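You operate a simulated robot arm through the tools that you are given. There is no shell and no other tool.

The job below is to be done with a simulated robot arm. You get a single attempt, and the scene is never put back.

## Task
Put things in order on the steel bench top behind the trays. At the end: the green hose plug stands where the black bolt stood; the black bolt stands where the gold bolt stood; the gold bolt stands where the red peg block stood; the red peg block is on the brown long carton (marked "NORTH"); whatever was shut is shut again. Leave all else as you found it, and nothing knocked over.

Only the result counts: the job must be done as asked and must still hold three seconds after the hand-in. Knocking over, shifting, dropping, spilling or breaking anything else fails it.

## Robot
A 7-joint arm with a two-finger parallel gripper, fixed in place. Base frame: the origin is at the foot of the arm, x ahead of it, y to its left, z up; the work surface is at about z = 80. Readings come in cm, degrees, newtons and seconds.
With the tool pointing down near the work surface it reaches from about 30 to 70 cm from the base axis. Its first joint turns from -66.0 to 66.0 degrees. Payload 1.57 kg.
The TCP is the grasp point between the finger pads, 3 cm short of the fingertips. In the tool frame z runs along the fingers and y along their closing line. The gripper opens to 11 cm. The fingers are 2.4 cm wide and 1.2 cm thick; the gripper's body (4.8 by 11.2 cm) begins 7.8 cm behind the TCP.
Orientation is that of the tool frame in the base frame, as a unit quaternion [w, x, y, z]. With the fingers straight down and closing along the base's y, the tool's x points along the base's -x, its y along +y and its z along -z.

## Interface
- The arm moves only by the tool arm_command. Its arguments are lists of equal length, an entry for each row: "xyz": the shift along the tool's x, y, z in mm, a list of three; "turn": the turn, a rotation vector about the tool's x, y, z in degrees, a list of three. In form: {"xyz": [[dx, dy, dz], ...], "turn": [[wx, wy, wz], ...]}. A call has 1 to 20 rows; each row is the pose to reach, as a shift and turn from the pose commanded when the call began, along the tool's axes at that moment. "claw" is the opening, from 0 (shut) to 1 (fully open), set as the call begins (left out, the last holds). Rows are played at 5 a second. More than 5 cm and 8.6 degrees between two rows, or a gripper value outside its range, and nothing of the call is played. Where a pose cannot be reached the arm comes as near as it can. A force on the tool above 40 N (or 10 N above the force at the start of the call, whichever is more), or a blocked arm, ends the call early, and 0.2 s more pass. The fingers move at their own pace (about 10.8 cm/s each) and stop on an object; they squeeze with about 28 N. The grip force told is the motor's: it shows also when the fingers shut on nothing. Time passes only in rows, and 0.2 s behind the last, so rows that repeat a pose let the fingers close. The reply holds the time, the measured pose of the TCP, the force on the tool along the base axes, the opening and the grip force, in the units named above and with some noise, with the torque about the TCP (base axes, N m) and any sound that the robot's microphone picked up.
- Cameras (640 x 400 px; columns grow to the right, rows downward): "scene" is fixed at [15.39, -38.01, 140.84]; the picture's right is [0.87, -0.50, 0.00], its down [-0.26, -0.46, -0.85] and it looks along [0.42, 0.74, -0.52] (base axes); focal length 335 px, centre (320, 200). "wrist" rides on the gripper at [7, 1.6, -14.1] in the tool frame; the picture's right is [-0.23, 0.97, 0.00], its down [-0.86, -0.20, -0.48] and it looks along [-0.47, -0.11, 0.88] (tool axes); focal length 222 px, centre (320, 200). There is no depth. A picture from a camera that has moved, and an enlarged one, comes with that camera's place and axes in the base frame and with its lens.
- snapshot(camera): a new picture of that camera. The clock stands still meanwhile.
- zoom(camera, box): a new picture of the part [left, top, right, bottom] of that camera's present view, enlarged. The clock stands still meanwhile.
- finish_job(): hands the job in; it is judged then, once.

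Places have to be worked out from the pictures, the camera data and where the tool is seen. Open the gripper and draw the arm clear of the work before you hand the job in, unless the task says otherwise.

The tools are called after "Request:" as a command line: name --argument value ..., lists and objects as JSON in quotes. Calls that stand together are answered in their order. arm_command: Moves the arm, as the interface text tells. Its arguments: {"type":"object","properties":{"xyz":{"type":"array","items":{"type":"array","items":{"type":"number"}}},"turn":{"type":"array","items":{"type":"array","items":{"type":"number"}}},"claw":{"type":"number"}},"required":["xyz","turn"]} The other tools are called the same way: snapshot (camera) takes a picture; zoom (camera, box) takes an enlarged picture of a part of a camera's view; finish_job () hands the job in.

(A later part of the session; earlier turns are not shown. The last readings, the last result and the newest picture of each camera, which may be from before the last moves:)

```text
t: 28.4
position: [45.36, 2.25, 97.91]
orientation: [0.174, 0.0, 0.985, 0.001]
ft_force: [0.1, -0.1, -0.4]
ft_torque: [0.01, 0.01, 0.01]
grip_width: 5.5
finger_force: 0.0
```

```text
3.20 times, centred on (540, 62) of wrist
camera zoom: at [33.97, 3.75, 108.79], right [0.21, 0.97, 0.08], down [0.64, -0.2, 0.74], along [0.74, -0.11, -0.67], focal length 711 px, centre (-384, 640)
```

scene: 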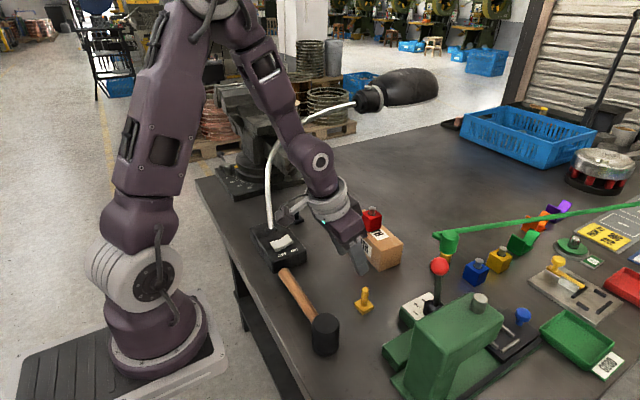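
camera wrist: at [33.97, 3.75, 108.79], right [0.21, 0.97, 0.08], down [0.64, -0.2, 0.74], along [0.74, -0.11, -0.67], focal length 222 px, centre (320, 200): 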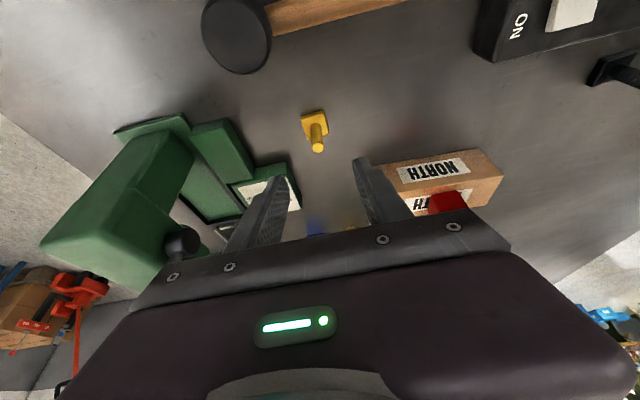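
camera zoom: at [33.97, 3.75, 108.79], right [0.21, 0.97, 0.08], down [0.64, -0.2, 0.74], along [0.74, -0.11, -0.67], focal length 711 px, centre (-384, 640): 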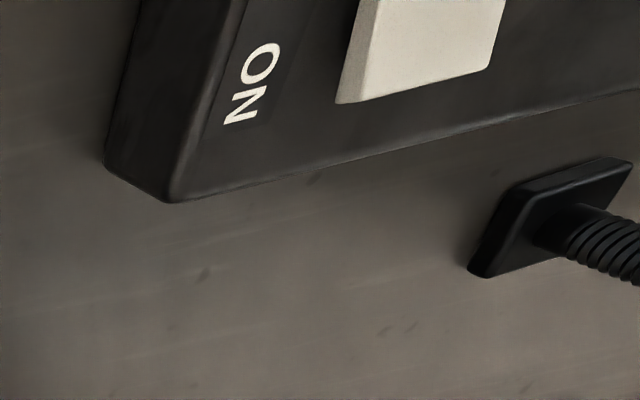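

The gold bolt's axis measures [49.95,1.85] with its top near z=85.6, on a 3.1 cm square base plate under 1 cm thick. I go in along the approach line so the tips stay just above the plate.

Request:
arm_command --xyz '[[1, -1, 25], [2, -2, 50], [3, -3, 75], [4.5, -3.5, 100], [5.3, -3.5, 120], [5.9, -3.5, 134], [5.9, -3.5, 140.5], [5.9, -3.5, 140.5]]' --turn '[[0, 0, 0], [0, 0, 0], [0, 0, 0], [0, 0, 0], [0, 0, 0], [0, 0, 0], [0, 0, 0], [0, 0, 0]]' --claw 0.5

Request:
zoom --camera "wrist" --box '[240, 110, 400, 210]'

Request:
zoom --camera "scene" --box '[290, 240, 450, 340]'

```text
t: 30.2
position: [49.76, 1.92, 84.45]
orientation: [0.174, 0.0, 0.985, 0.0]
ft_force: [0.0, -0.5, -0.5]
ft_torque: [0.0, 0.0, 0.01]
grip_width: 5.5
finger_force: 0.0
```

```text
4.00 times, centred on (320, 160) of wrist
camera zoom: at [38.4, 3.35, 95.38], right [0.21, 0.97, 0.08], down [0.64, -0.2, 0.74], along [0.74, -0.11, -0.67], focal length 888 px, centre (320, 360)
```

zoom: 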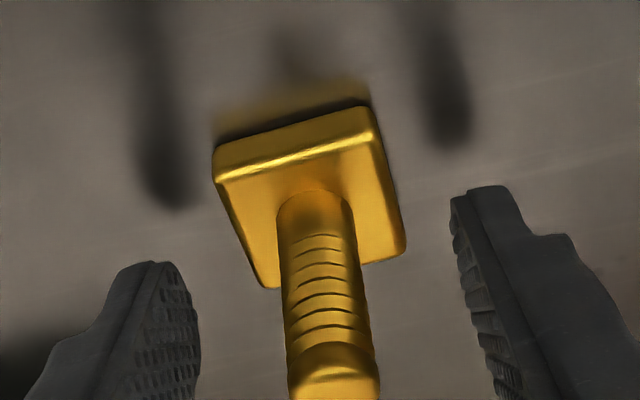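

```text
4.00 times, centred on (370, 290) of scene
camera zoom: at [15.39, -38.01, 140.84], right [0.87, -0.5, 0.0], down [-0.26, -0.46, -0.85], along [0.42, 0.74, -0.52], focal length 1339 px, centre (120, -160)
```

zoom: 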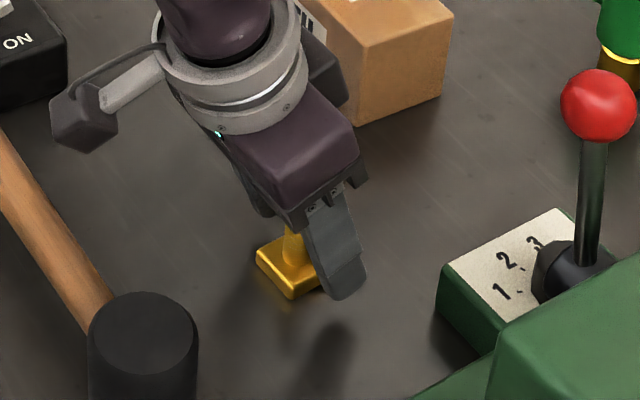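

The shaft is between the fingers, with tips just above the plate, and the camera housing clears the hammer. Closing now.

Request:
arm_command --xyz '[[0, 0, 0], [0, 0, 0], [0, 0, 0], [0, 0, 0], [0, 0, 0], [0, 0, 0]]' --turn '[[0, 0, 0], [0, 0, 0], [0, 0, 0], [0, 0, 0], [0, 0, 0], [0, 0, 0]]' --claw 0

Request:
zoom --camera "wrist" --box '[240, 110, 400, 210]'

```text
t: 31.6
position: [49.79, 1.81, 84.45]
orientation: [0.174, 0.0, 0.985, 0.0]
ft_force: [0.3, -0.5, -0.2]
ft_torque: [-0.01, -0.02, 0.01]
grip_width: 1.52
finger_force: 28.9
```

```text
4.00 times, centred on (320, 160) of wrist
camera zoom: at [38.39, 3.34, 95.4], right [0.21, 0.97, 0.08], down [0.64, -0.2, 0.74], along [0.74, -0.11, -0.67], focal length 888 px, centre (320, 360)
```

zoom: 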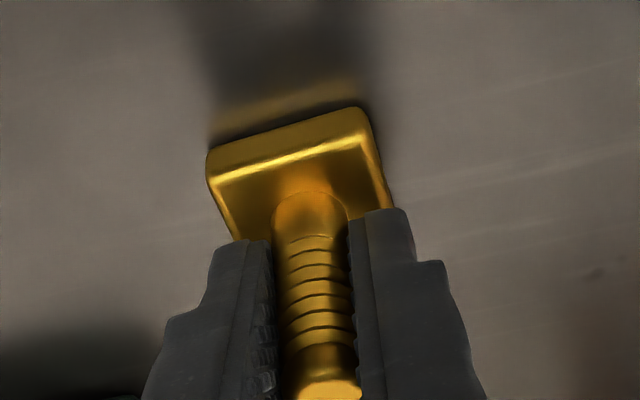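

Gripped at 1.52 cm. I lift slowly by 1.5 cm first and check that the bolt comes along.

Request:
arm_command --xyz '[[-0.7, 0, -1.9], [-1.7, 0, -4.7], [-2.7, 0, -7.5], [-3.8, 0, -10.3], [-5.1, 0, -14.1], [-5.1, 0, -14.1]]' --turn '[[0, 0, 0], [0, 0, 0], [0, 0, 0], [0, 0, 0], [0, 0, 0], [0, 0, 0]]'

Request:
zoom --camera "wrist" --box '[240, 110, 400, 210]'

```text
t: 33.0
position: [49.83, 1.97, 86.03]
orientation: [0.174, -0.001, 0.985, 0.0]
ft_force: [-0.4, -0.3, -2.0]
ft_torque: [0.02, 0.0, -0.01]
grip_width: 1.49
finger_force: 28.1
```

```text
4.00 times, centred on (320, 160) of wrist
camera zoom: at [38.35, 3.38, 97.01], right [0.21, 0.97, 0.08], down [0.64, -0.2, 0.74], along [0.74, -0.11, -0.67], focal length 888 px, centre (320, 360)
```

zoom: 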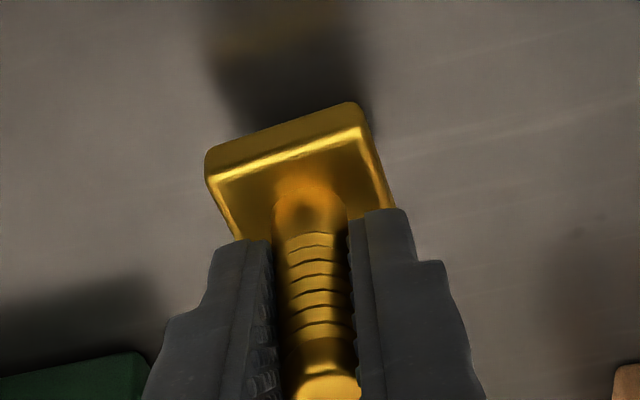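

The bolt is lifted off the bench. I raise it to z≈97 and carry it over to above the red block's old place at [70.0,-4.55].

Request:
arm_command --xyz '[[-5, 0, -14], [-14, 0, -38], [-24, 0, -66], [-33, 0, -92], [-37.6, -2, -103.4], [-52, -6, -98], [-75, -13, -89.6], [-100, -20, -80.6], [-125, -27, -71.5], [-150, -35, -62.5], [-175, -46, -53.4], [-197, -55, -45.4], [-214, -61, -39.2], [-223, -64, -36], [-225.6, -64.5, -35], [-225.6, -64.5, -35]]' --turn '[[0, 0, 0], [0, 0, 0], [0, 0, 0], [0, 0, 0], [0, 0, 0], [0, 0, 0], [0, 0, 0], [0, 0, 0], [0, 0, 0], [0, 0, 0], [0, 0, 0], [0, 0, 0], [0, 0, 0], [0, 0, 0], [0, 0, 0], [0, 0, 0]]'

Request:
snapshot --camera "wrist"

Request:
snapshot --camera "scene"

```text
t: 36.4
position: [69.74, -4.56, 97.06]
orientation: [0.173, 0.0, 0.985, 0.0]
ft_force: [-0.3, -0.4, -1.0]
ft_torque: [0.04, 0.04, -0.01]
grip_width: 1.53
finger_force: 27.7
```

```text
taken
camera wrist: at [58.36, -3.16, 108.0], right [0.21, 0.97, 0.08], down [0.64, -0.2, 0.74], along [0.74, -0.11, -0.67], focal length 222 px, centre (320, 200)
```

wrist: 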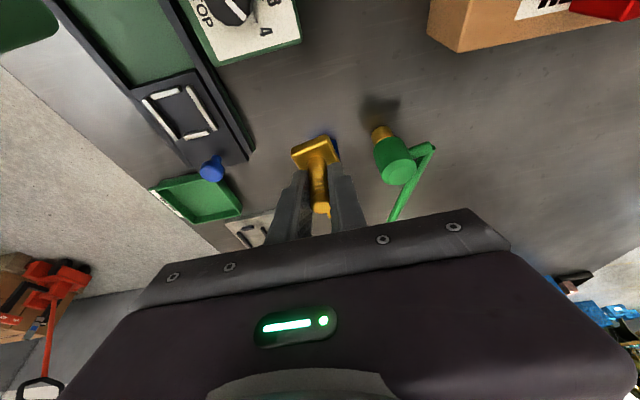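

```text
taken
```

scene: 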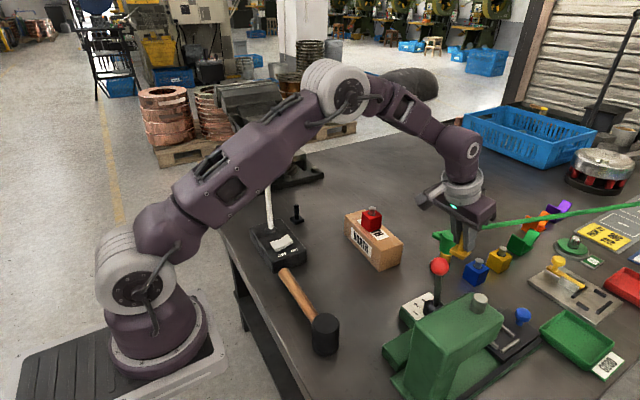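

The bolt hangs above its new place with the surroundings clear. I lower it 11.5 cm gently.

Request:
arm_command --xyz '[[4, 0, 11], [10, 0, 28], [17, 0, 47], [24, 0, 66], [30, 0, 82.4], [35, 0, 96], [38, 0, 104.4], [39.3, 0, 108], [39.3, 0, 108]]' --turn '[[0, 0, 0], [0, 0, 0], [0, 0, 0], [0, 0, 0], [0, 0, 0], [0, 0, 0], [0, 0, 0], [0, 0, 0], [0, 0, 0]]'

Request:
zoom --camera "wrist" --box '[240, 90, 400, 190]'

Request:
zoom --camera "scene" --box '[400, 220, 520, 295]'

```text
t: 38.4
position: [69.72, -4.54, 85.68]
orientation: [0.174, 0.0, 0.985, 0.0]
ft_force: [0.0, 0.1, -2.3]
ft_torque: [0.02, 0.0, 0.01]
grip_width: 1.49
finger_force: 28.3
```

```text
4.00 times, centred on (320, 140) of wrist
camera zoom: at [58.29, -3.08, 96.54], right [0.21, 0.97, 0.08], down [0.64, -0.2, 0.74], along [0.74, -0.11, -0.67], focal length 888 px, centre (320, 440)
```

zoom: 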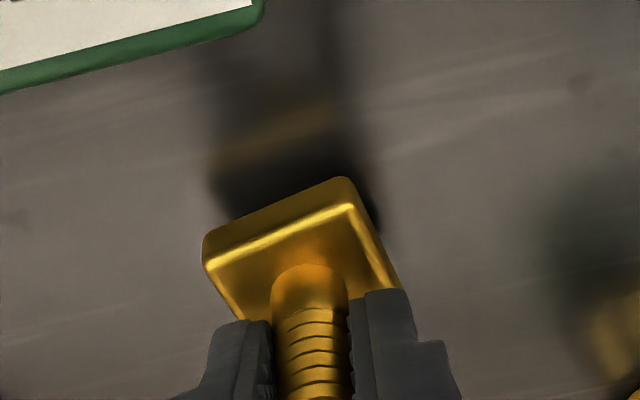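

```text
5.33 times, centred on (460, 258) of scene
camera zoom: at [15.4, -38.01, 140.84], right [0.87, -0.5, 0.0], down [-0.26, -0.46, -0.85], along [0.42, 0.74, -0.52], focal length 1786 px, centre (-427, -107)
```

zoom: 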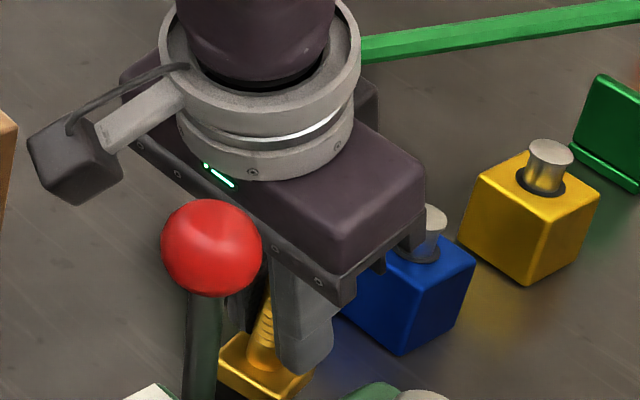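

The bolt has turned slightly about its own axis (harmless) and looks upright. I lower a further 9 mm, watching the force.

Request:
arm_command --xyz '[[0.7, 0, 1.9], [1.7, 0, 4.7], [2.4, 0, 6.6], [3.1, 0, 8.5], [3.1, 0, 8.5]]' --turn '[[0, 0, 0], [0, 0, 0], [0, 0, 0], [0, 0, 0], [0, 0, 0]]'

Request:
zoom --camera "wrist" --box '[240, 90, 400, 190]'

```text
t: 39.6
position: [69.67, -4.58, 84.76]
orientation: [0.174, 0.0, 0.985, 0.0]
ft_force: [-2.5, 1.7, 9.6]
ft_torque: [0.05, 0.24, -0.05]
grip_width: 1.5
finger_force: 27.9
```

```text
4.00 times, centred on (320, 140) of wrist
camera zoom: at [58.3, -3.12, 95.62], right [0.21, 0.97, 0.08], down [0.64, -0.2, 0.74], along [0.74, -0.11, -0.66], focal length 888 px, centre (320, 440)
```

zoom: 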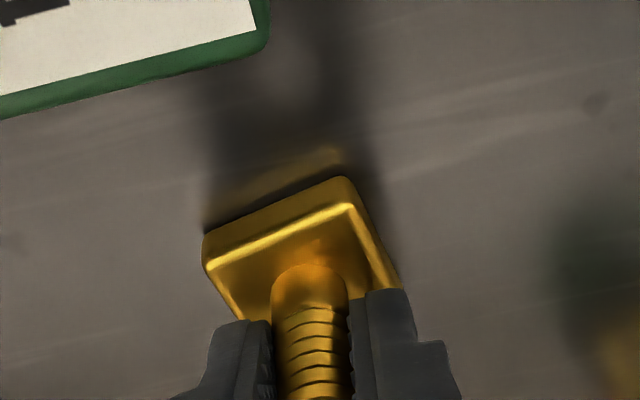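

Touchdown at about 10 N. I ease up by under a millimetre, then open the fingers.

Request:
arm_command --xyz '[[-0.2, 0, -0.6], [-0.2, 0, -0.6]]' --turn '[[0, 0, 0], [0, 0, 0]]'

Request:
arm_command --xyz '[[0, 0, 0], [0, 0, 0], [0, 0, 0], [0, 0, 0]]' --turn '[[0, 0, 0], [0, 0, 0], [0, 0, 0], [0, 0, 0]]' --claw 0.45

Request:
zoom --camera "wrist" --box '[240, 90, 400, 190]'

```text
t: 40.2
position: [69.79, -4.52, 84.69]
orientation: [0.174, 0.0, 0.985, 0.0]
ft_force: [1.1, -0.3, 4.3]
ft_torque: [0.04, -0.07, -0.03]
grip_width: 1.51
finger_force: 27.4
```

```text
t: 41.2
position: [69.64, -4.58, 84.79]
orientation: [0.174, 0.0, 0.985, 0.001]
ft_force: [0.5, -0.3, 0.1]
ft_torque: [-0.02, 0.01, -0.01]
grip_width: 4.93
finger_force: 0.0
```

```text
4.00 times, centred on (320, 140) of wrist
camera zoom: at [58.27, -3.11, 95.62], right [0.21, 0.97, 0.08], down [0.64, -0.2, 0.74], along [0.74, -0.11, -0.67], focal length 888 px, centre (320, 440)
```

zoom: 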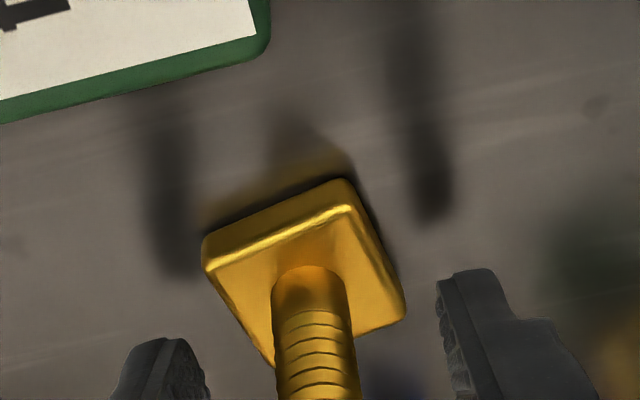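

The gold bolt stands upright at about [69.9,-4.7]. I retract along the approach line and travel high to a waypoint at [52,14,106], from where I'll set up the tilted approach under the lamp neck.

Request:
arm_command --xyz '[[0, 0, -15], [0, 0, -40], [0, 0, -65], [0, 0, -90], [12, 22, -115], [26, 50, -142], [40, 78, -168], [54, 106, -193], [67, 132, -215], [80, 158, -237], [90, 178, -254], [93.6, 185.5, -260.2], [93.6, 185.5, -260.2]]' --turn '[[0, 0, 0], [0, 0, 0], [0, 0, 0], [0, 0, 0], [0, 0, 0], [0, 0, 0], [0, 0, 0], [0, 0, 0], [0, 0, 0], [0, 0, 0], [0, 0, 0], [0, 0, 0], [0, 0, 0]]' --claw 0.45

Request:
snapshot --camera "scene"

Request:
snapshot --camera "wrist"

```text
t: 44.0
position: [52.23, 14.12, 106.06]
orientation: [0.174, -0.001, 0.985, 0.0]
ft_force: [-0.5, -0.5, -0.9]
ft_torque: [0.01, 0.01, 0.04]
grip_width: 4.94
finger_force: 0.0
```

```text
taken
```

scene: 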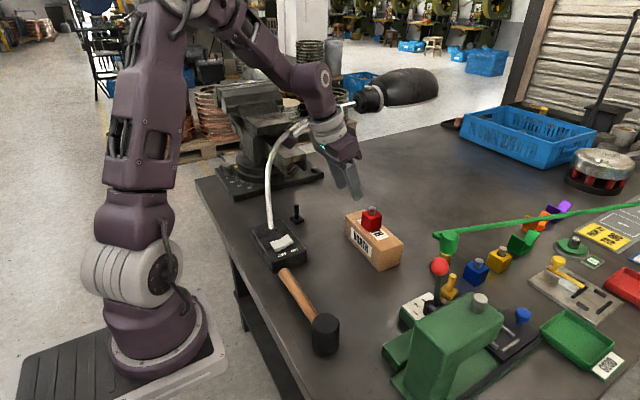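

```text
taken
camera wrist: at [40.73, 15.52, 116.93], right [0.21, 0.97, 0.08], down [0.64, -0.2, 0.74], along [0.74, -0.11, -0.67], focal length 222 px, centre (320, 200)
```

wrist: 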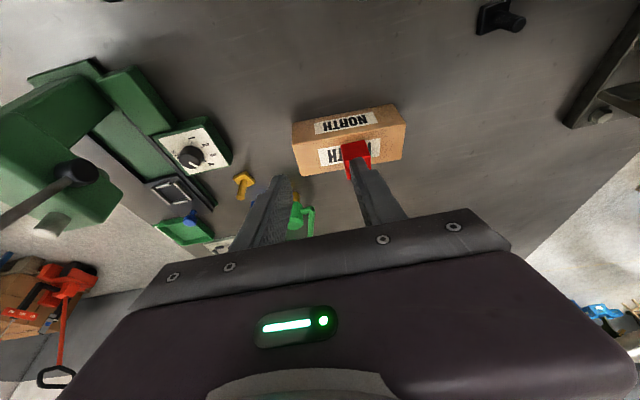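

Everything remains in place. Now I yaw the tool +90° about the vertical at this free spot so that it points towards +y.

Request:
arm_command --xyz '[[0, 0, 0], [0, 0, 0], [0, 0, 0], [0, 0, 0], [0, 0, 0], [0, 0, 0], [0, 0, 0], [0, 0, 0], [0, 0, 0], [0, 0, 0], [0, 0, 0], [0, 0, 0], [0, 0, 0]]' --turn '[[-2.6, 0, -7], [-5.1, 0, -14.1], [-7.7, 0, -21.1], [-10.3, 0, -28.2], [-12.8, 0, -35.2], [-15.4, 0, -42.3], [-18, 0, -49.3], [-20.5, 0, -56.4], [-23.1, 0, -63.4], [-25.7, 0, -70.5], [-28.2, 0, -77.5], [-30.8, 0, -84.6], [-30.8, 0, -84.6]]' --claw 0.45

Request:
snapshot --camera "wrist"

Request:
snapshot --camera "scene"

```text
t: 46.8
position: [52.02, 14.04, 106.01]
orientation: [-0.123, 0.697, -0.696, -0.123]
ft_force: [-0.5, 0.2, 0.0]
ft_torque: [0.01, 0.01, 0.02]
grip_width: 4.93
finger_force: 0.1
```

```text
taken
camera wrist: at [50.38, 2.43, 116.87], right [-0.97, 0.21, 0.08], down [0.2, 0.64, 0.74], along [0.11, 0.74, -0.67], focal length 222 px, centre (320, 200)
```

wrist: 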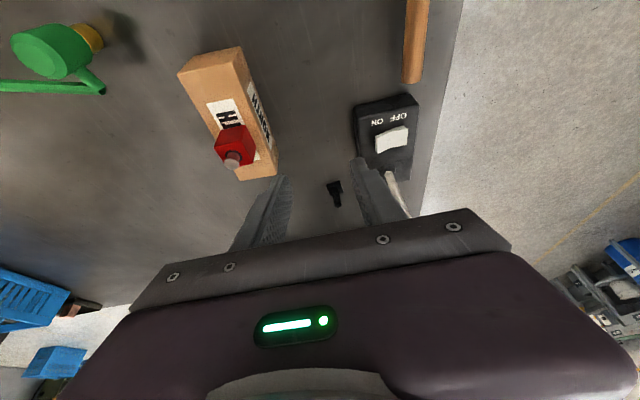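

```text
taken
```

scene: 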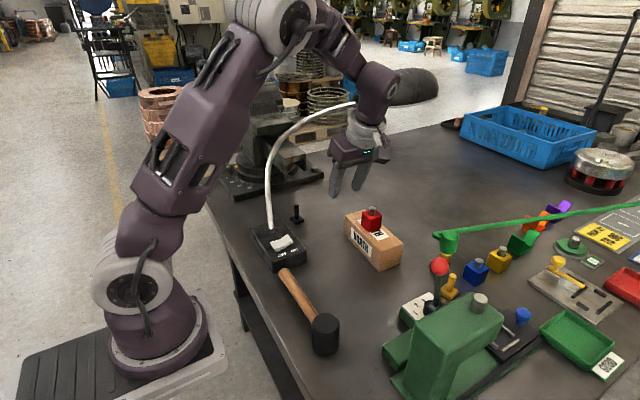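

The tool now points towards +y, and the black bolt is visible beyond the fingertips. I zoom in to fix its position, the switch box edges and the neck.

Request:
zoom --camera "wrist" --box '[280, 150, 400, 225]'

Request:
zoom --camera "wrist" --box '[320, 70, 480, 220]'

Request:
zoom --camera "scene" --box '[250, 85, 410, 185]'

```text
5.33 times, centred on (340, 188) of wrist
camera zoom: at [50.38, 2.43, 116.87], right [-0.97, 0.21, 0.08], down [0.2, 0.64, 0.74], along [0.11, 0.74, -0.67], focal length 1185 px, centre (213, 267)
```

zoom: 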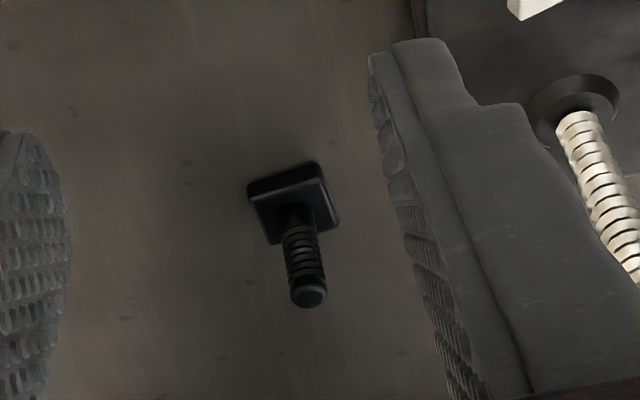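

```text
2.67 times, centred on (400, 145) of wrist
camera zoom: at [50.38, 2.43, 116.87], right [-0.97, 0.21, 0.08], down [0.2, 0.64, 0.74], along [0.11, 0.74, -0.67], focal length 592 px, centre (107, 347)
```

zoom: 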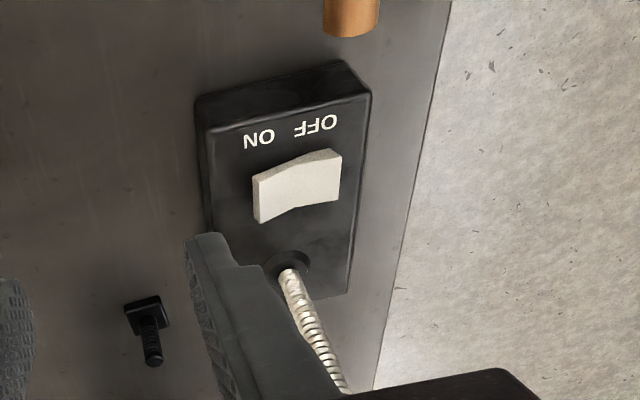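

```text
4.00 times, centred on (330, 135) of scene
camera zoom: at [15.39, -38.01, 140.84], right [0.87, -0.5, 0.0], down [-0.26, -0.46, -0.85], along [0.42, 0.74, -0.52], focal length 1339 px, centre (280, 460)
```

zoom: 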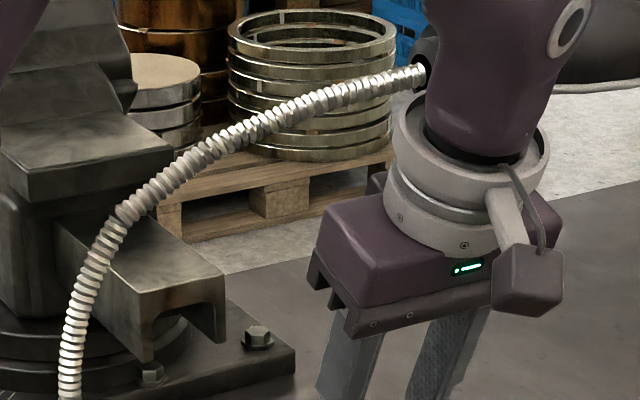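

The black bolt measures [52.05,39.85] with its top at about z=85.5. The lamp neck rises at [41,34] and arches over at z≈113, which leaves plenty of room underneath. I tilt to 45° and move to a pre-grasp point 10 cm back along the line, at about [52,32,91.6].

Request:
arm_command --xyz '[[-10, 0, 16], [-25, 0, 40], [-41, 0, 66], [-57, 0, 92], [-73, 0, 118], [-89, 0, 144], [-105, 0, 170], [-117, 0, 190], [-121.8, 0, 197.6], [-121.8, 0, 197.6]]' --turn '[[0, -4, 0], [0, -8, 0], [0, -12, 0], [0, -16, 0], [0, -20, 0], [0, -23, 0], [0, -25, 0], [0, -25, 0], [0, -25, 0], [0, -25, 0]]' --claw 0.45

Request:
snapshot --camera "scene"

Request:
zoom --camera "wrist" --box '[200, 70, 440, 220]'

```text
t: 49.0
position: [51.77, 32.31, 91.59]
orientation: [-0.271, 0.654, -0.653, -0.271]
ft_force: [-0.5, 0.6, 0.2]
ft_torque: [0.02, -0.05, 0.01]
grip_width: 4.96
finger_force: 0.1
```

```text
taken
```

scene: 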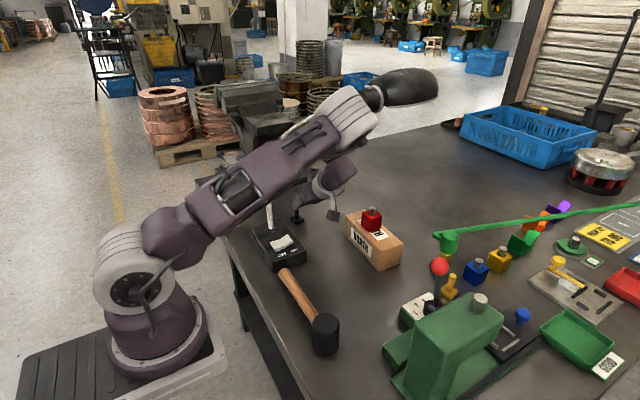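

```text
2.67 times, centred on (320, 145) of wrist
camera zoom: at [50.2, 17.24, 96.63], right [-0.97, 0.16, 0.16], down [0.2, 0.27, 0.94], along [0.11, 0.95, -0.29], focal length 592 px, centre (320, 347)
```

zoom: 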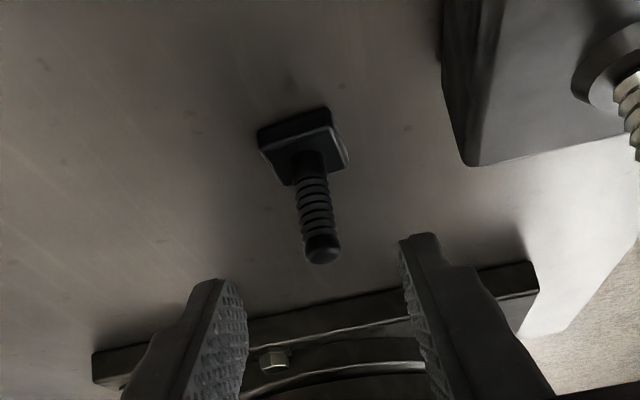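

The bolt centre is confirmed at [51.95,39.9], and the elbow hangs well away from the lamp on the −y side. I slide in 10 cm along the approach line to straddle the shaft.

Request:
arm_command --xyz '[[0, -1, 20], [0, -1.5, 40], [0.3, -1.5, 60], [0.5, -1.5, 78], [0.5, -1.5, 92], [0.5, -1.5, 99.7], [0.5, -1.5, 99.7]]' --turn '[[0, 0, 0], [0, 0, 0], [0, 0, 0], [0, 0, 0], [0, 0, 0], [0, 0, 0], [0, 0, 0]]' --claw 0.45

Request:
snapshot --camera "scene"

Request:
zoom --camera "wrist" --box '[240, 110, 400, 210]'

```text
t: 50.6
position: [52.17, 39.23, 84.67]
orientation: [-0.271, 0.654, -0.652, -0.271]
ft_force: [-0.7, 0.5, 0.7]
ft_torque: [-0.01, 0.0, 0.0]
grip_width: 4.96
finger_force: 0.0
```

```text
taken
```

scene: 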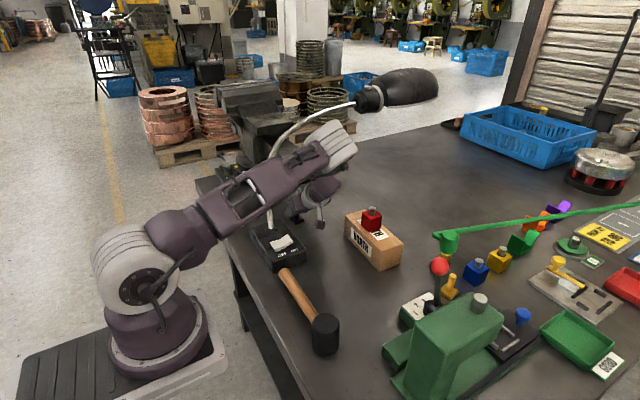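

```text
4.00 times, centred on (320, 160) of wrist
camera zoom: at [50.54, 24.12, 89.67], right [-0.97, 0.16, 0.16], down [0.2, 0.27, 0.94], along [0.11, 0.95, -0.29], focal length 888 px, centre (320, 360)
```

zoom: 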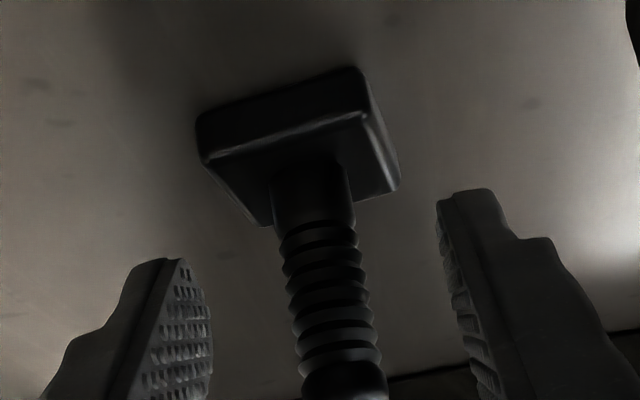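

The shaft lies between the fingers, so I close on it.

Request:
arm_command --xyz '[[0, 0, 0], [0, 0, 0], [0, 0, 0], [0, 0, 0], [0, 0, 0], [0, 0, 0]]' --turn '[[0, 0, 0], [0, 0, 0], [0, 0, 0], [0, 0, 0], [0, 0, 0], [0, 0, 0]]' --claw 0

Request:
zoom --camera "wrist" --box '[240, 110, 400, 210]'

```text
t: 52.0
position: [52.19, 39.29, 84.64]
orientation: [0.271, -0.653, 0.654, 0.27]
ft_force: [0.2, -0.7, 1.4]
ft_torque: [-0.05, -0.19, -0.12]
grip_width: 1.45
finger_force: 27.5
```

```text
4.00 times, centred on (320, 160) of wrist
camera zoom: at [50.54, 24.11, 89.7], right [-0.97, 0.16, 0.16], down [0.2, 0.27, 0.94], along [0.11, 0.95, -0.29], focal length 888 px, centre (320, 360)
```

zoom: 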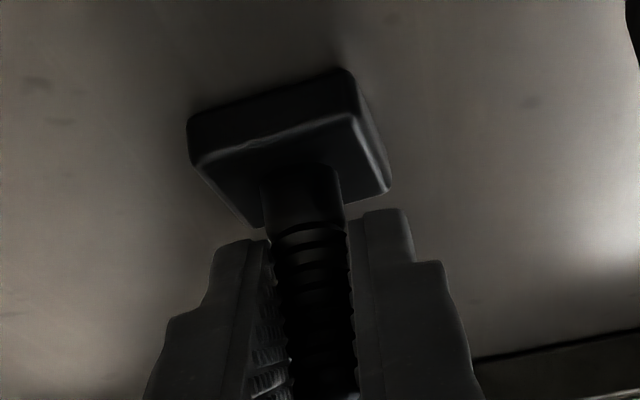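

Gripped at 1.45 cm. I lift slowly by 1.5 cm and check.

Request:
arm_command --xyz '[[-1.4, 0, -1.4], [-3.5, 0, -3.5], [-5.7, 0, -5.7], [-8.5, 0, -8.5], [-10.6, 0, -10.6], [-10.6, 0, -10.6]]' --turn '[[0, 0, 0], [0, 0, 0], [0, 0, 0], [0, 0, 0], [0, 0, 0], [0, 0, 0]]'

Request:
zoom --camera "wrist" --box '[240, 110, 400, 210]'

```text
t: 53.4
position: [52.1, 39.23, 86.15]
orientation: [0.271, -0.653, 0.653, 0.271]
ft_force: [-0.8, -0.1, -2.5]
ft_torque: [0.01, 0.03, -0.03]
grip_width: 1.46
finger_force: 27.6
```

```text
4.00 times, centred on (320, 160) of wrist
camera zoom: at [50.52, 24.11, 91.12], right [-0.97, 0.16, 0.16], down [0.2, 0.27, 0.94], along [0.11, 0.95, -0.29], focal length 888 px, centre (320, 360)
```

zoom: 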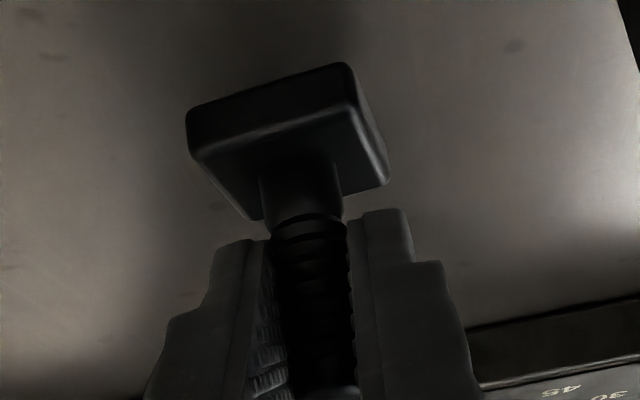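

The bolt is off the bench. I draw it back out from under the neck along the approach line, then up to [50,20,100].

Request:
arm_command --xyz '[[0, 0, -10], [0, 0, -30], [0, 0, -55], [0, 0, -80], [0, 0, -105], [6, 3, -130], [14, 7, -158], [22, 12, -185], [30, 16, -210], [36, 19, -228], [37.5, 20, -234], [37.5, 20, -234]]' --turn '[[0, 0, 0], [0, 0, 0], [0, 0, 0], [0, 0, 0], [0, 0, 0], [0, 0, 0], [0, 0, 0], [0, 0, 0], [0, 0, 0], [0, 0, 0], [0, 0, 0], [0, 0, 0]]'

Request:
snapshot --camera "scene"

Request:
snapshot --camera "wrist"

```text
t: 56.0
position: [50.14, 20.04, 99.96]
orientation: [-0.271, 0.654, -0.652, -0.271]
ft_force: [-0.4, -0.1, -1.8]
ft_torque: [-0.06, -0.03, -0.02]
grip_width: 1.49
finger_force: 28.1
```

```text
taken
```

scene: 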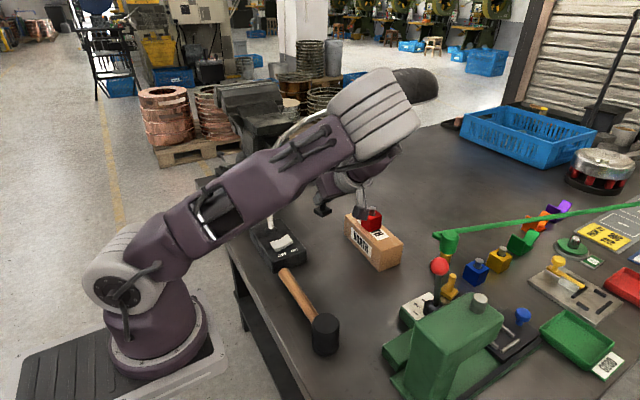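

```text
taken
camera wrist: at [48.55, 4.88, 105.08], right [-0.97, 0.16, 0.16], down [0.2, 0.27, 0.94], along [0.11, 0.95, -0.29], focal length 222 px, centre (320, 200)
```

wrist: 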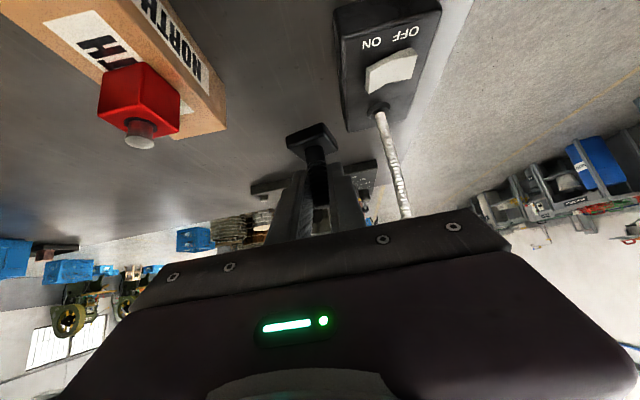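

The black bolt is held and clear. I yaw the tool back −90° here so that it points outward (+x) for placing at the gold bolt's old spot.

Request:
arm_command --xyz '[[0, 0, 0], [0, 0, 0], [0, 0, 0], [0, 0, 0], [0, 0, 0], [0, 0, 0], [0, 0, 0], [0, 0, 0], [0, 0, 0], [0, 0, 0], [0, 0, 0], [0, 0, 0], [0, 0, 0]]' --turn '[[4, 0, 4], [9, 0, 9], [14.5, 0, 14.5], [20, 0, 20], [25.5, 0, 25.5], [31, 0, 31], [36.5, 0, 36.5], [42, 0, 42], [47.5, 0, 47.5], [53, 0, 53], [58.5, 0, 58.5], [63.64, 0, 63.64], [63.64, 0, 63.64]]'

Request:
snapshot --camera "scene"

Request:
snapshot --camera "wrist"

```text
t: 58.8
position: [50.22, 20.13, 99.87]
orientation: [0.383, 0.0, 0.924, 0.0]
ft_force: [0.5, 0.4, -1.1]
ft_torque: [-0.05, -0.03, -0.02]
grip_width: 1.48
finger_force: 27.6
```

```text
taken
```

scene: 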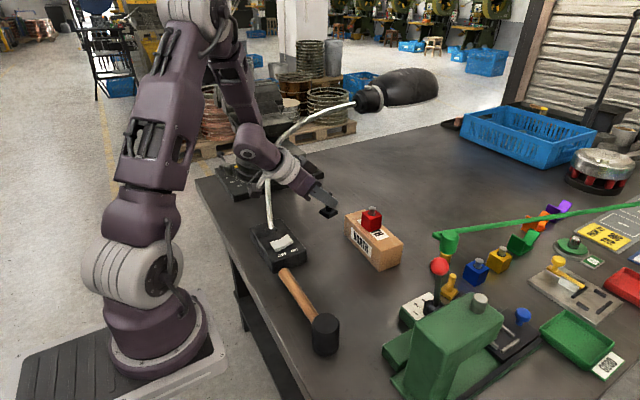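

```text
taken
camera wrist: at [35.29, 21.54, 104.93], right [0.16, 0.97, 0.16], down [0.27, -0.2, 0.94], along [0.95, -0.11, -0.29], focal length 222 px, centre (320, 200)
```

wrist: 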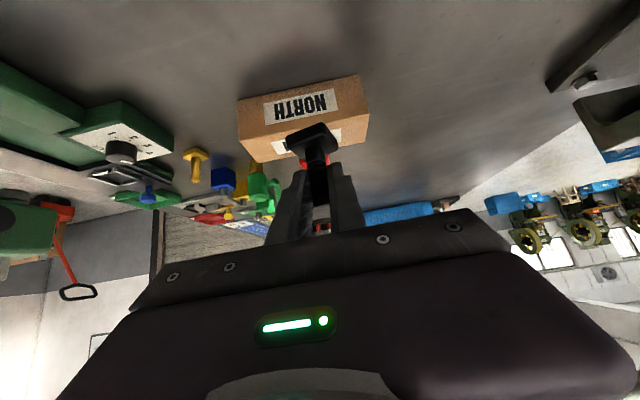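

The bolt was gripped at 45°, so I must place it at 45° too. To keep the wrist camera clear of the hammer head, I yaw another −45° while moving over to [49.5,2.3,98], so the hand trails over open bench and the handle.

Request:
arm_command --xyz '[[1, -10, 0.5], [4, -35, 2], [7, -62, 3.5], [10, -90, 5], [13, -118, 6.5], [16, -146, 8], [18, -168, 9], [18.7, -177.5, 9.5], [18.7, -177.5, 9.5]]' --turn '[[2, 0, 2], [6, 0, 6], [11, 0, 11], [16, 0, 16], [21, 0, 21], [26, 0, 26], [30, 0, 30], [31.82, 0, 31.82], [31.82, 0, 31.82]]'

Request:
snapshot --camera "scene"

Request:
snapshot --camera "wrist"

```text
t: 60.8
position: [49.58, 2.23, 97.93]
orientation: [0.354, 0.353, 0.854, -0.146]
ft_force: [0.9, 0.2, -1.4]
ft_torque: [-0.03, -0.01, 0.01]
grip_width: 1.51
finger_force: 27.3
```

```text
taken
```

scene: 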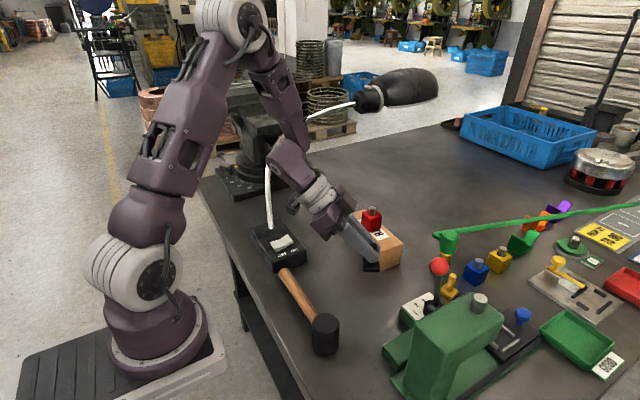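

```text
taken
camera wrist: at [40.16, 13.82, 102.95], right [0.8, 0.57, 0.16], down [0.05, -0.33, 0.94], along [0.59, -0.75, -0.29], focal length 222 px, centre (320, 200)
```

wrist: 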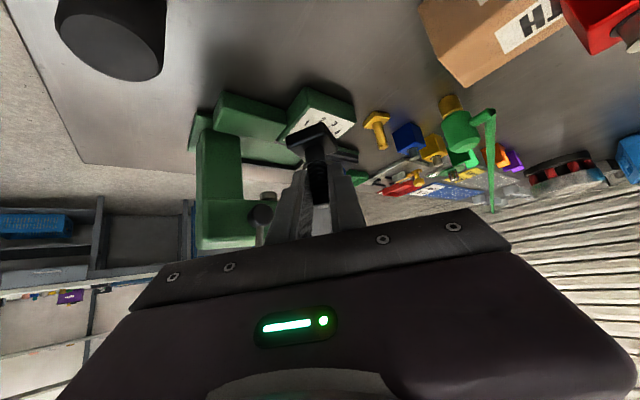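

The hand trails over the hammer's handle side with good clearance. I check the bolt's attitude in the grip before lowering.

Request:
zoom --camera "scene" --box '[290, 190, 450, 290]'

Request:
zoom --camera "wrist" --box '[240, 90, 400, 190]'

```text
4.00 times, centred on (370, 240) of scene
camera zoom: at [15.39, -38.01, 140.84], right [0.87, -0.5, 0.0], down [-0.26, -0.46, -0.85], along [0.42, 0.74, -0.52], focal length 1339 px, centre (120, 40)
```

zoom: 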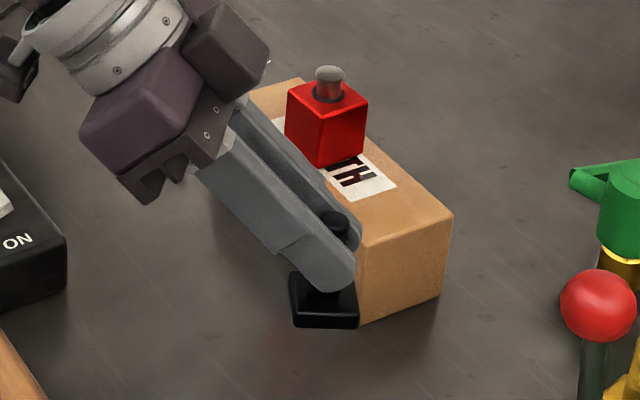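

```text
4.00 times, centred on (320, 140) of wrist
camera zoom: at [40.16, 13.82, 102.95], right [0.8, 0.57, 0.16], down [0.05, -0.33, 0.94], along [0.59, -0.75, -0.29], focal length 888 px, centre (320, 440)
```

zoom: 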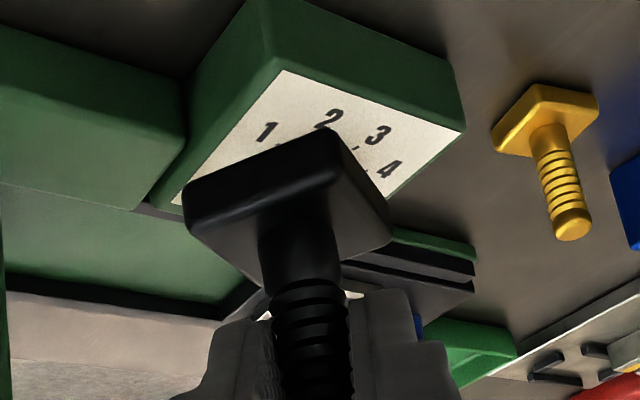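

The bolt hangs vertical, with nothing below it. I lower it 12.4 cm gently to just above the bench.

Request:
arm_command --xyz '[[8, 0, 8], [22, 0, 22], [38, 0, 38], [54, 0, 54], [68, 0, 68], [78, 0, 78], [85, 0, 85], [87.7, 0, 87.7], [87.7, 0, 87.7]]' --turn '[[0, 0, 0], [0, 0, 0], [0, 0, 0], [0, 0, 0], [0, 0, 0], [0, 0, 0], [0, 0, 0], [0, 0, 0], [0, 0, 0]]'

Request:
zoom --camera "scene" --box '[270, 220, 430, 320]'

Request:
zoom --camera "wrist" --box '[240, 90, 400, 190]'

```text
t: 62.8
position: [49.55, 2.42, 85.52]
orientation: [0.354, 0.352, 0.854, -0.146]
ft_force: [-0.6, -0.1, -2.1]
ft_torque: [0.0, 0.01, 0.02]
grip_width: 1.49
finger_force: 27.8
```

```text
4.00 times, centred on (350, 270) of scene
camera zoom: at [15.39, -38.01, 140.84], right [0.87, -0.5, 0.0], down [-0.26, -0.46, -0.85], along [0.42, 0.74, -0.52], focal length 1339 px, centre (200, -80)
```

zoom: 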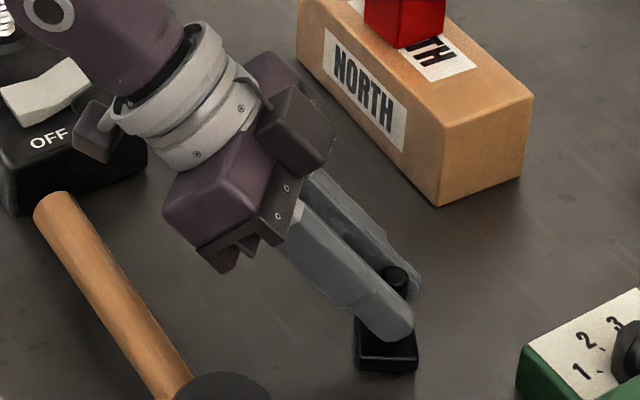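

```text
4.00 times, centred on (320, 140) of wrist
camera zoom: at [40.16, 13.89, 90.64], right [0.8, 0.58, 0.16], down [0.05, -0.33, 0.94], along [0.6, -0.75, -0.29], focal length 888 px, centre (320, 440)
```

zoom: 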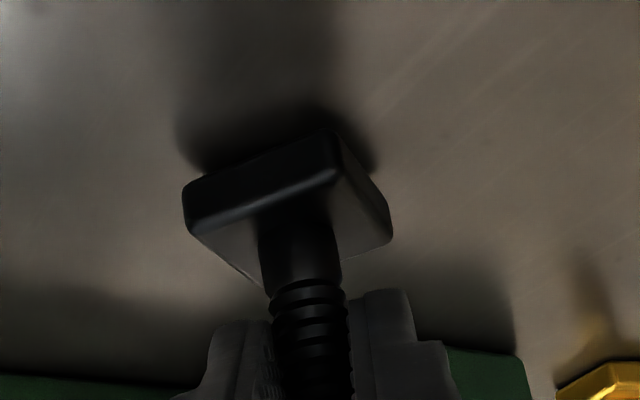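

It is just above the bench. I lower a further 8 mm slowly, watching the force.

Request:
arm_command --xyz '[[1.5, 0, 1.5], [3, 0, 3], [4.4, 0, 4.4], [5.6, 0, 5.6], [5.6, 0, 5.6]]' --turn '[[0, 0, 0], [0, 0, 0], [0, 0, 0], [0, 0, 0], [0, 0, 0]]'

Request:
zoom --camera "wrist" --box '[240, 90, 400, 190]'

```text
t: 64.0
position: [49.68, 2.38, 84.92]
orientation: [0.356, 0.353, 0.853, -0.146]
ft_force: [6.6, 0.1, 21.2]
ft_torque: [-0.3, -0.37, 0.03]
grip_width: 1.52
finger_force: 27.8
```

```text
4.00 times, centred on (320, 140) of wrist
camera zoom: at [40.18, 13.82, 89.8], right [0.8, 0.58, 0.16], down [0.04, -0.33, 0.94], along [0.6, -0.75, -0.29], focal length 888 px, centre (320, 440)
```

zoom: 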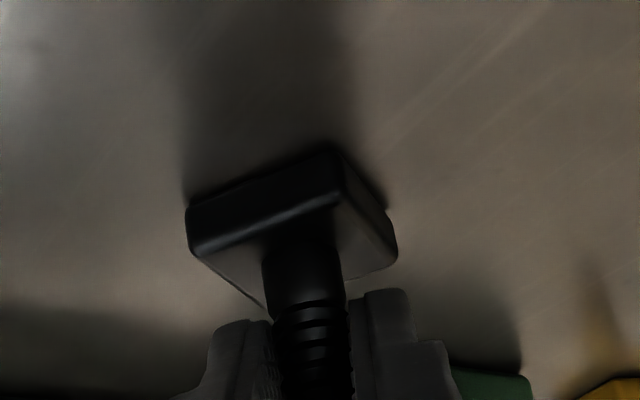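

Contact at about 21 N. I ease up 2 mm to lighten it.

Request:
arm_command --xyz '[[-0.7, 0, -0.7], [-1.4, 0, -1.4], [-1.4, 0, -1.4]]' --turn '[[0, 0, 0], [0, 0, 0], [0, 0, 0]]'

Request:
zoom --camera "wrist" --box '[240, 90, 400, 190]'

```text
t: 64.8
position: [49.48, 2.25, 84.68]
orientation: [0.352, 0.353, 0.854, -0.146]
ft_force: [0.7, -0.6, 1.4]
ft_torque: [-0.08, -0.09, 0.01]
grip_width: 1.5
finger_force: 27.8
```

```text
4.00 times, centred on (320, 140) of wrist
camera zoom: at [40.05, 13.82, 89.9], right [0.8, 0.58, 0.16], down [0.05, -0.33, 0.94], along [0.59, -0.75, -0.29], focal length 888 px, centre (320, 440)
```

zoom: 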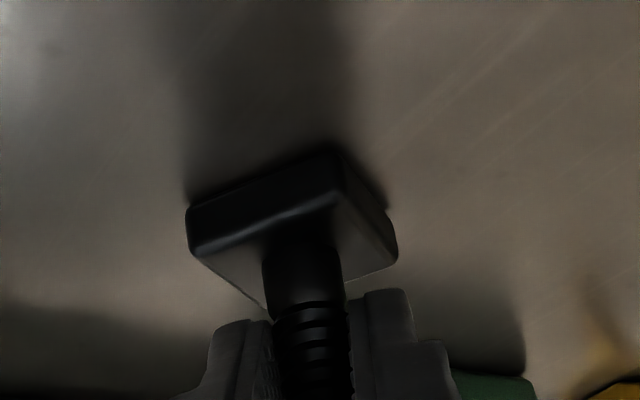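

The load is light (1.4 N) and the plate is on the bench. I open the fingers now.

Request:
arm_command --xyz '[[0, 0, 0], [0, 0, 0], [0, 0, 0], [0, 0, 0]]' --turn '[[0, 0, 0], [0, 0, 0], [0, 0, 0], [0, 0, 0]]' --claw 0.45

Request:
zoom --camera "wrist" --box '[240, 90, 400, 190]'

Request:
zoom --camera "scene" --box '[290, 250, 450, 350]'

```text
t: 65.8
position: [49.61, 2.4, 84.84]
orientation: [0.353, 0.354, 0.854, -0.146]
ft_force: [-0.5, -0.5, 0.4]
ft_torque: [-0.02, -0.01, 0.0]
grip_width: 4.95
finger_force: 0.1
```

```text
4.00 times, centred on (320, 140) of wrist
camera zoom: at [40.12, 13.8, 89.94], right [0.8, 0.58, 0.16], down [0.05, -0.33, 0.94], along [0.6, -0.75, -0.29], focal length 888 px, centre (320, 440)
```

zoom: 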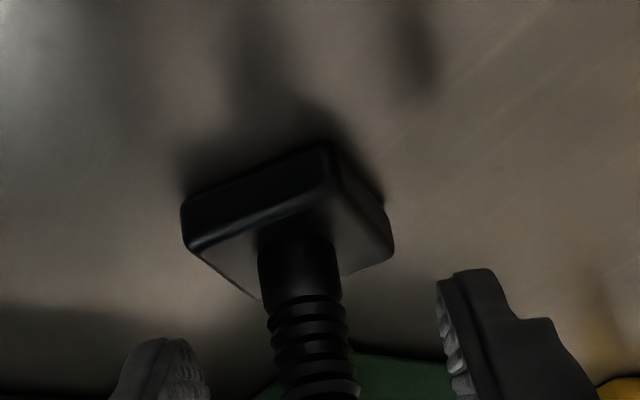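

```text
4.00 times, centred on (370, 300) of scene
camera zoom: at [15.39, -38.01, 140.84], right [0.87, -0.5, 0.0], down [-0.26, -0.46, -0.85], along [0.42, 0.74, -0.52], focal length 1339 px, centre (120, -200)
```

zoom: 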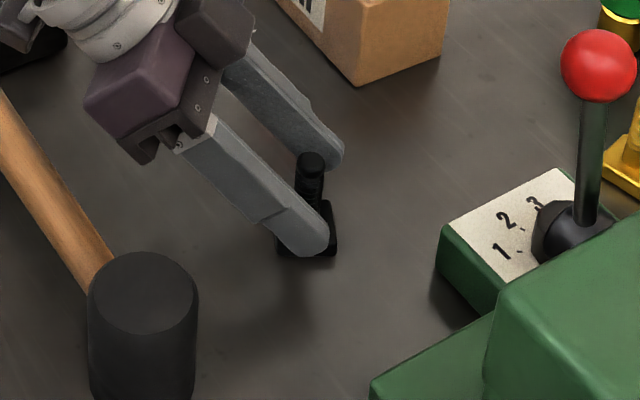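

The black bolt stands at the gold bolt's old place. I retract along the approach line, rise, and yaw to +35° for the plug approach.

Request:
arm_command --xyz '[[0, 0, -15], [0, 0, -40], [0, 0, -70], [0, 0, -100], [-25, 0, -125], [-50, 0, -150], [-75, 0, -175], [-99, 0, -199], [-99, 0, -199], [-99, 0, -199], [-99, 0, -199], [-99, 0, -199], [-99, 0, -199], [-99, 0, -199], [-99, 0, -199], [-99, 0, -199], [-99, 0, -199], [-99, 0, -199], [-99, 0, -199]]' --turn '[[0, 0, 0], [0, 0, 0], [0, 0, 0], [0, 0, 0], [0, 0, 0], [0, 0, 0], [0, 0, 0], [0, 0, 0], [-5.6, 0, -5.6], [-11.3, 0, -11.3], [-17, 0, -17], [-22.6, 0, -22.6], [-28.3, 0, -28.3], [-34, 0, -34], [-39.6, 0, -39.6], [-45.3, 0, -45.3], [-51, 0, -51], [-56.57, 0, -56.57], [-56.57, 0, -56.57]]' --claw 0.6

Request:
snapshot --camera "scene"

Request:
snapshot --camera "wrist"

```text
t: 69.8
position: [44.59, 7.29, 105.98]
orientation: [0.364, -0.279, 0.881, 0.116]
ft_force: [-0.7, 0.4, 1.0]
ft_torque: [0.04, 0.0, 0.03]
grip_width: 6.61
finger_force: 0.1
```

```text
taken
```

scene: 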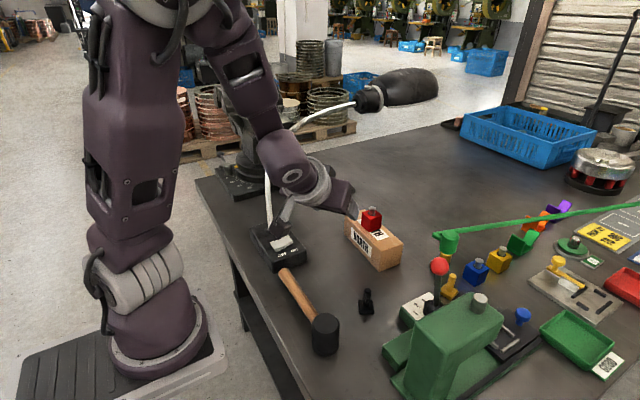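

```text
taken
camera wrist: at [31.39, -0.09, 111.07], right [-0.43, 0.89, 0.16], down [0.33, -0.01, 0.94], along [0.84, 0.46, -0.29], focal length 222 px, centre (320, 200)
```

wrist: 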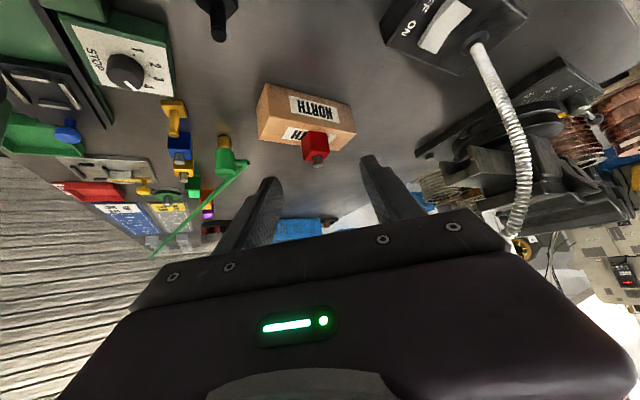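

The black bolt stands in place. The wrist view also shows the hose running to a far end near the wall, so I zoom there and at the plug.

Request:
zoom --camera "wrist" --box '[100, 120, 260, 270]'

Request:
zoom --camera "scene" --box '[330, 255, 490, 355]'

```text
2.67 times, centred on (180, 195) of wrist
camera zoom: at [31.39, -0.09, 111.07], right [-0.43, 0.89, 0.16], down [0.33, -0.01, 0.94], along [0.84, 0.46, -0.29], focal length 592 px, centre (693, 213)
```

zoom: 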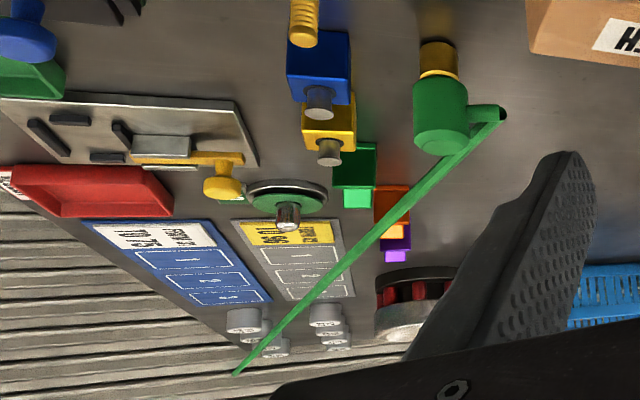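

```text
4.00 times, centred on (410, 305) of scene
camera zoom: at [15.39, -38.01, 140.84], right [0.87, -0.5, 0.0], down [-0.26, -0.46, -0.85], along [0.42, 0.74, -0.52], focal length 1339 px, centre (-40, -220)
```

zoom: 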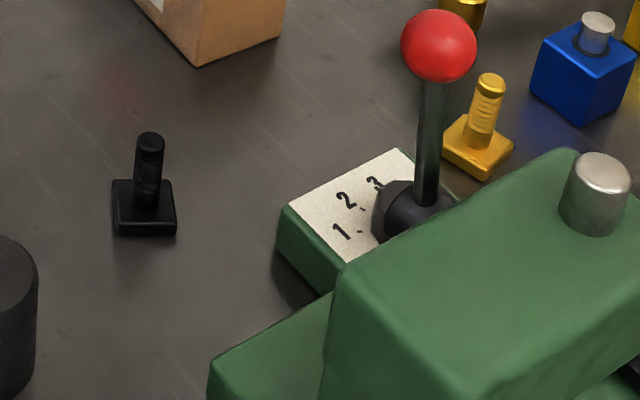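

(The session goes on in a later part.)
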